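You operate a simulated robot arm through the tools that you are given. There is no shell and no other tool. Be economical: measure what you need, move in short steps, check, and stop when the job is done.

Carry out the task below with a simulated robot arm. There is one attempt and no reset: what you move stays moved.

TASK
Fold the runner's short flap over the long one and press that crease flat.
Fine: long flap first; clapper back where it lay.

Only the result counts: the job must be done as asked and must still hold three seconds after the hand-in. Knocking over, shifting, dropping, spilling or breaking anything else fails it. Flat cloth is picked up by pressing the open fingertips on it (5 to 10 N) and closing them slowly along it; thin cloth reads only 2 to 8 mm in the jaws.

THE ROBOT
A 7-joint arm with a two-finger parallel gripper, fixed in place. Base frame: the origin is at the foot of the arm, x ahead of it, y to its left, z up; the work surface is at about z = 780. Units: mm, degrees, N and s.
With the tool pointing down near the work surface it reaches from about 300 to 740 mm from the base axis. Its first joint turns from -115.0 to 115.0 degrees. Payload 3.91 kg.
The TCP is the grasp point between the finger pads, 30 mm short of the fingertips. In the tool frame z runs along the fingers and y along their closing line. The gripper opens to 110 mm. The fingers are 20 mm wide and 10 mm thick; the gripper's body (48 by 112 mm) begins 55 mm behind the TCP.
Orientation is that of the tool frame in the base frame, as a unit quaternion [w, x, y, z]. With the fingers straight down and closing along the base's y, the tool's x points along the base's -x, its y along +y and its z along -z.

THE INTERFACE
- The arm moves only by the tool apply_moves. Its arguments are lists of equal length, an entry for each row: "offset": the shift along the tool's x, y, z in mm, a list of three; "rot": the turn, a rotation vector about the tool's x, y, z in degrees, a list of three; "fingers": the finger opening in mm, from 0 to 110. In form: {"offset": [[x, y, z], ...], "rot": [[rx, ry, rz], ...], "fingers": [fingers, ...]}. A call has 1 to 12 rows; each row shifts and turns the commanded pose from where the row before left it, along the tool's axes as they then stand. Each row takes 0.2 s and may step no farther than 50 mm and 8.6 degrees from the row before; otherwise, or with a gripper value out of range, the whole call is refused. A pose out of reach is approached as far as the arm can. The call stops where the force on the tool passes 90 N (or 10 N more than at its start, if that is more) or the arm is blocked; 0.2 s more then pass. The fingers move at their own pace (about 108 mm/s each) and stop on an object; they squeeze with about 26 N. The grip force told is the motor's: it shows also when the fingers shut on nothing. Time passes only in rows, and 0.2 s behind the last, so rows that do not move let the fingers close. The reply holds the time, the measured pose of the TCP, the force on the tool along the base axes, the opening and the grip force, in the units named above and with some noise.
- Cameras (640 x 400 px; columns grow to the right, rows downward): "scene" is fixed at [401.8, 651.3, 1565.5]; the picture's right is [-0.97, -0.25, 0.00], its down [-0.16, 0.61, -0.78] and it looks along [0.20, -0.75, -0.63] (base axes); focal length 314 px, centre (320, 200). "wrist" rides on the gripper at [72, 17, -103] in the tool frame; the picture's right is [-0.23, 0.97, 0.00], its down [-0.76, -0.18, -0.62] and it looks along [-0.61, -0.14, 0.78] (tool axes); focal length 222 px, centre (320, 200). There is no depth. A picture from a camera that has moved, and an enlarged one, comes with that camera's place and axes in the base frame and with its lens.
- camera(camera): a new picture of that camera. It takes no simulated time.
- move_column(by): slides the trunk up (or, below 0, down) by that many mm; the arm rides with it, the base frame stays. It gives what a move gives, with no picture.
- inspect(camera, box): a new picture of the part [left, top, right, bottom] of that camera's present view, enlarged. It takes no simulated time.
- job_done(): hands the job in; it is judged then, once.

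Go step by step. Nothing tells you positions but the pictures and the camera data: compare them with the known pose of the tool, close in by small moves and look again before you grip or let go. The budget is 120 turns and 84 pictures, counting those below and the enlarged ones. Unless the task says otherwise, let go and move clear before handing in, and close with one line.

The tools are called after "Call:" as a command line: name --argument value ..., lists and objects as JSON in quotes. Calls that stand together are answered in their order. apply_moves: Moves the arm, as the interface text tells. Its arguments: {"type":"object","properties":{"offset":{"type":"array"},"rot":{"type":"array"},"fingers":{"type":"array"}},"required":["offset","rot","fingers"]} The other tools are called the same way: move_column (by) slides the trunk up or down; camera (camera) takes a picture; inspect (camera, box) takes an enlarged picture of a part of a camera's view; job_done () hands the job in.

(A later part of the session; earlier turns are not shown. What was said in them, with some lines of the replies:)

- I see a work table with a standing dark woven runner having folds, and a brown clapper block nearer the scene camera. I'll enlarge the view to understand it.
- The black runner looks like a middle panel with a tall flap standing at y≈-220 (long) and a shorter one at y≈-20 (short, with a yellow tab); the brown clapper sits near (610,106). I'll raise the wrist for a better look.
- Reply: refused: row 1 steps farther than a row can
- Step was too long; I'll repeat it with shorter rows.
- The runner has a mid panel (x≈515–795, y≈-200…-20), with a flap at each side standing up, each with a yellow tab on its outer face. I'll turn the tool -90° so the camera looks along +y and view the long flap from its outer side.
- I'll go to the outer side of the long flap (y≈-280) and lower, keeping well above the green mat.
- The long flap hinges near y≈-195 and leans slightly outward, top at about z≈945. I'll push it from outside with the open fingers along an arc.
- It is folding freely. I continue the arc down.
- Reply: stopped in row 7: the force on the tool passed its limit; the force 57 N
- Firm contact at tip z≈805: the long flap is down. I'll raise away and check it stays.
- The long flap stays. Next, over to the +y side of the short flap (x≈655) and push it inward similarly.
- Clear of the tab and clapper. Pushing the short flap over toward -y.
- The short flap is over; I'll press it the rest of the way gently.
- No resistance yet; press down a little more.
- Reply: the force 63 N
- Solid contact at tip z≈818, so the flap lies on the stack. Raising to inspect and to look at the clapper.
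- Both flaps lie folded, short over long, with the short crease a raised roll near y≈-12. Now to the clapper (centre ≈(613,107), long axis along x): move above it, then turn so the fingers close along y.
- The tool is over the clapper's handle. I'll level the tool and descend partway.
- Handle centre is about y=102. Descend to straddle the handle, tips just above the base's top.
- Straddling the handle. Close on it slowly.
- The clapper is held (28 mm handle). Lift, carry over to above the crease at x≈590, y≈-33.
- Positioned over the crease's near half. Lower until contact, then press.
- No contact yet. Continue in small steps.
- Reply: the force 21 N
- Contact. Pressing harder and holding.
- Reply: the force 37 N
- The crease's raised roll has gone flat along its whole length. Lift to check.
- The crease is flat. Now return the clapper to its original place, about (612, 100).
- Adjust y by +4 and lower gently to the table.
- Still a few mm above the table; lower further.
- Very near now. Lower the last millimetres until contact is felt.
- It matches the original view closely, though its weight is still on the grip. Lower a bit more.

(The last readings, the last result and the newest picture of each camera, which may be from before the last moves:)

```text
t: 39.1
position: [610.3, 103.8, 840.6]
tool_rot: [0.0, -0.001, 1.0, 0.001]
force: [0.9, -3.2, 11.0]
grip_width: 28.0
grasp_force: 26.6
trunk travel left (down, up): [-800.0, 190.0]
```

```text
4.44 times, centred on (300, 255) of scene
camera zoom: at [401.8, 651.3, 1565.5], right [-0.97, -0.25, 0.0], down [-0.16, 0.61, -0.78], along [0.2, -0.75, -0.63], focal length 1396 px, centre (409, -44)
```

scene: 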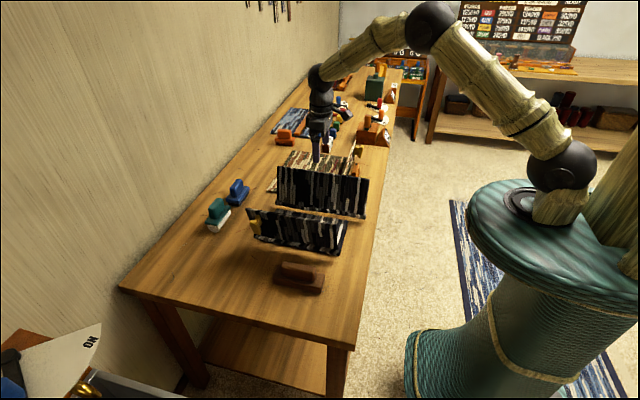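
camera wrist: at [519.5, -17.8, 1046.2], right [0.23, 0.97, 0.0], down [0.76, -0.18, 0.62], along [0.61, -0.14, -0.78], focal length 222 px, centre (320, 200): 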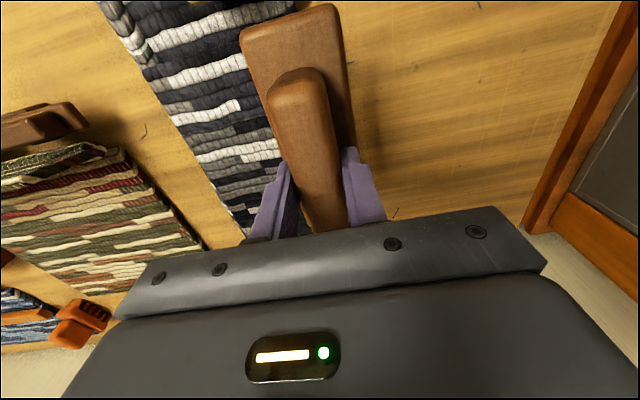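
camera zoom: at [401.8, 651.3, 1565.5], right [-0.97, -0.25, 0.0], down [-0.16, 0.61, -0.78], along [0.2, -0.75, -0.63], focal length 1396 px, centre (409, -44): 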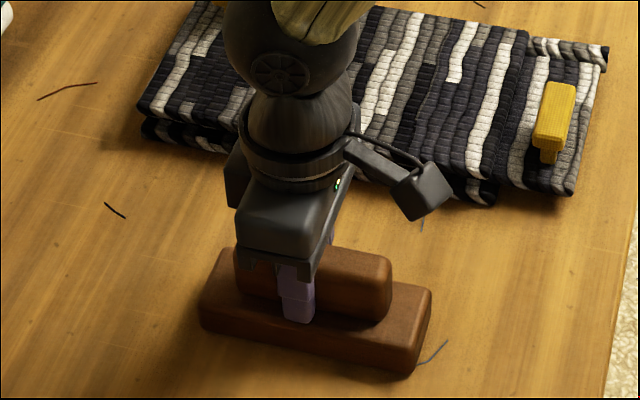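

Contact with the table, but about 4 mm too far in +y compared with its first picture. Lift a hair, shift -4 mm, set down.

Call:
apply_moves --offset '[[0, 0, -3.5], [0, -4, 0], [0, 0, 1.5], [0, 0, 1], [0, 0, 0.5], [0, 0, 0]]' --rot '[[0, 0, 0], [0, 0, 0], [0, 0, 0], [0, 0, 0], [0, 0, 0], [0, 0, 0]]' --fingers '[20, 20, 20, 20, 20, 20]'

Call:
inspect --camera "scene" --box '[240, 210, 360, 300]'

```text
t: 40.5
position: [609.6, 100.9, 841.0]
tool_rot: [0.001, -0.001, 1.0, 0.001]
force: [1.4, 0.7, 2.7]
grip_width: 27.8
grasp_force: 26.4
trunk travel left (down, up): [-800.0, 190.0]
```

```text
4.44 times, centred on (300, 255) of scene
camera zoom: at [401.8, 651.3, 1565.5], right [-0.97, -0.25, 0.0], down [-0.16, 0.61, -0.78], along [0.2, -0.75, -0.63], focal length 1396 px, centre (409, -44)
```

zoom: 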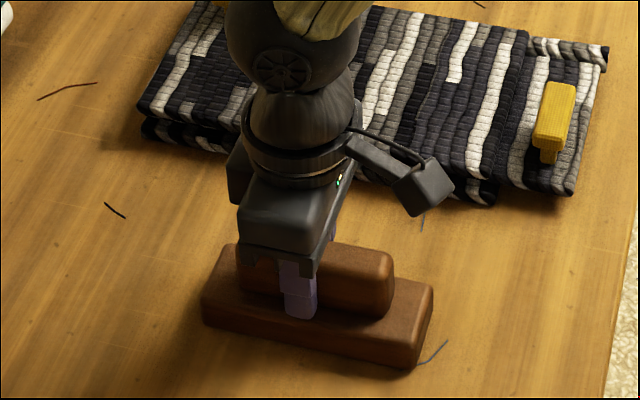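

Seated on the table within ~2 mm of its original spot. Release and rise clear.

Call:
apply_moves --offset '[[0, 0, 0], [0, 0, 0], [0, 0, 0], [0, 0, -30], [0, 0, -40], [0, 0, -45], [0, 0, -45], [0, 0, -45]]' --rot '[[0, 0, 0], [0, 0, 0], [0, 0, 0], [0, 0, 0], [0, 0, 0], [0, 0, 0], [0, 0, 0], [0, 0, 0]]' --fingers '[34, 48, 60, 60, 60, 60, 60, 60]'

Call:
inspect --camera "scene" --box '[220, 180, 380, 300]'

Call:
camera --camera "wrist"

```text
t: 42.3
position: [608.4, 99.9, 1045.2]
tool_rot: [0.0, -0.001, 1.0, 0.001]
force: [-0.2, -0.5, 0.2]
grip_width: 59.9
grasp_force: 0.0
trunk travel left (down, up): [-800.0, 190.0]
```

```text
3.33 times, centred on (300, 240) of scene
camera zoom: at [401.8, 651.3, 1565.5], right [-0.97, -0.25, 0.0], down [-0.16, 0.61, -0.78], along [0.2, -0.75, -0.63], focal length 1047 px, centre (387, 67)
```

zoom: 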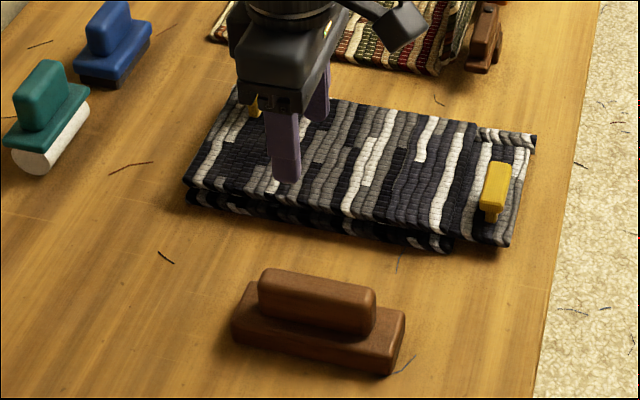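

```text
40 pictures are left
camera wrist: at [536.8, 116.8, 1150.4], right [0.23, 0.97, 0.0], down [0.76, -0.18, 0.62], along [0.61, -0.14, -0.78], focal length 222 px, centre (320, 200)
```

wrist: 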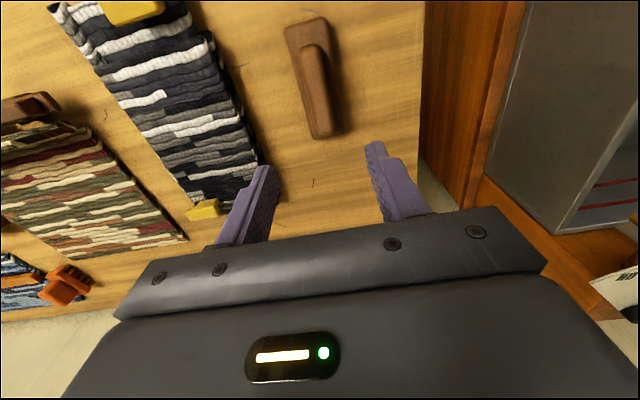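

The runner is folded with its short flap on top, that crease is flat, and the clapper is back within a few mm of where it lay with the hand clear. Handing in.

Call:
job_done

```text
The job is handed in.
```

I folded the long flap first, laid the short flap over it, and pressed that crease flat with the clapper. The clapper is back within about 4 mm of where it lay, and I saw nothing else shift or fall.
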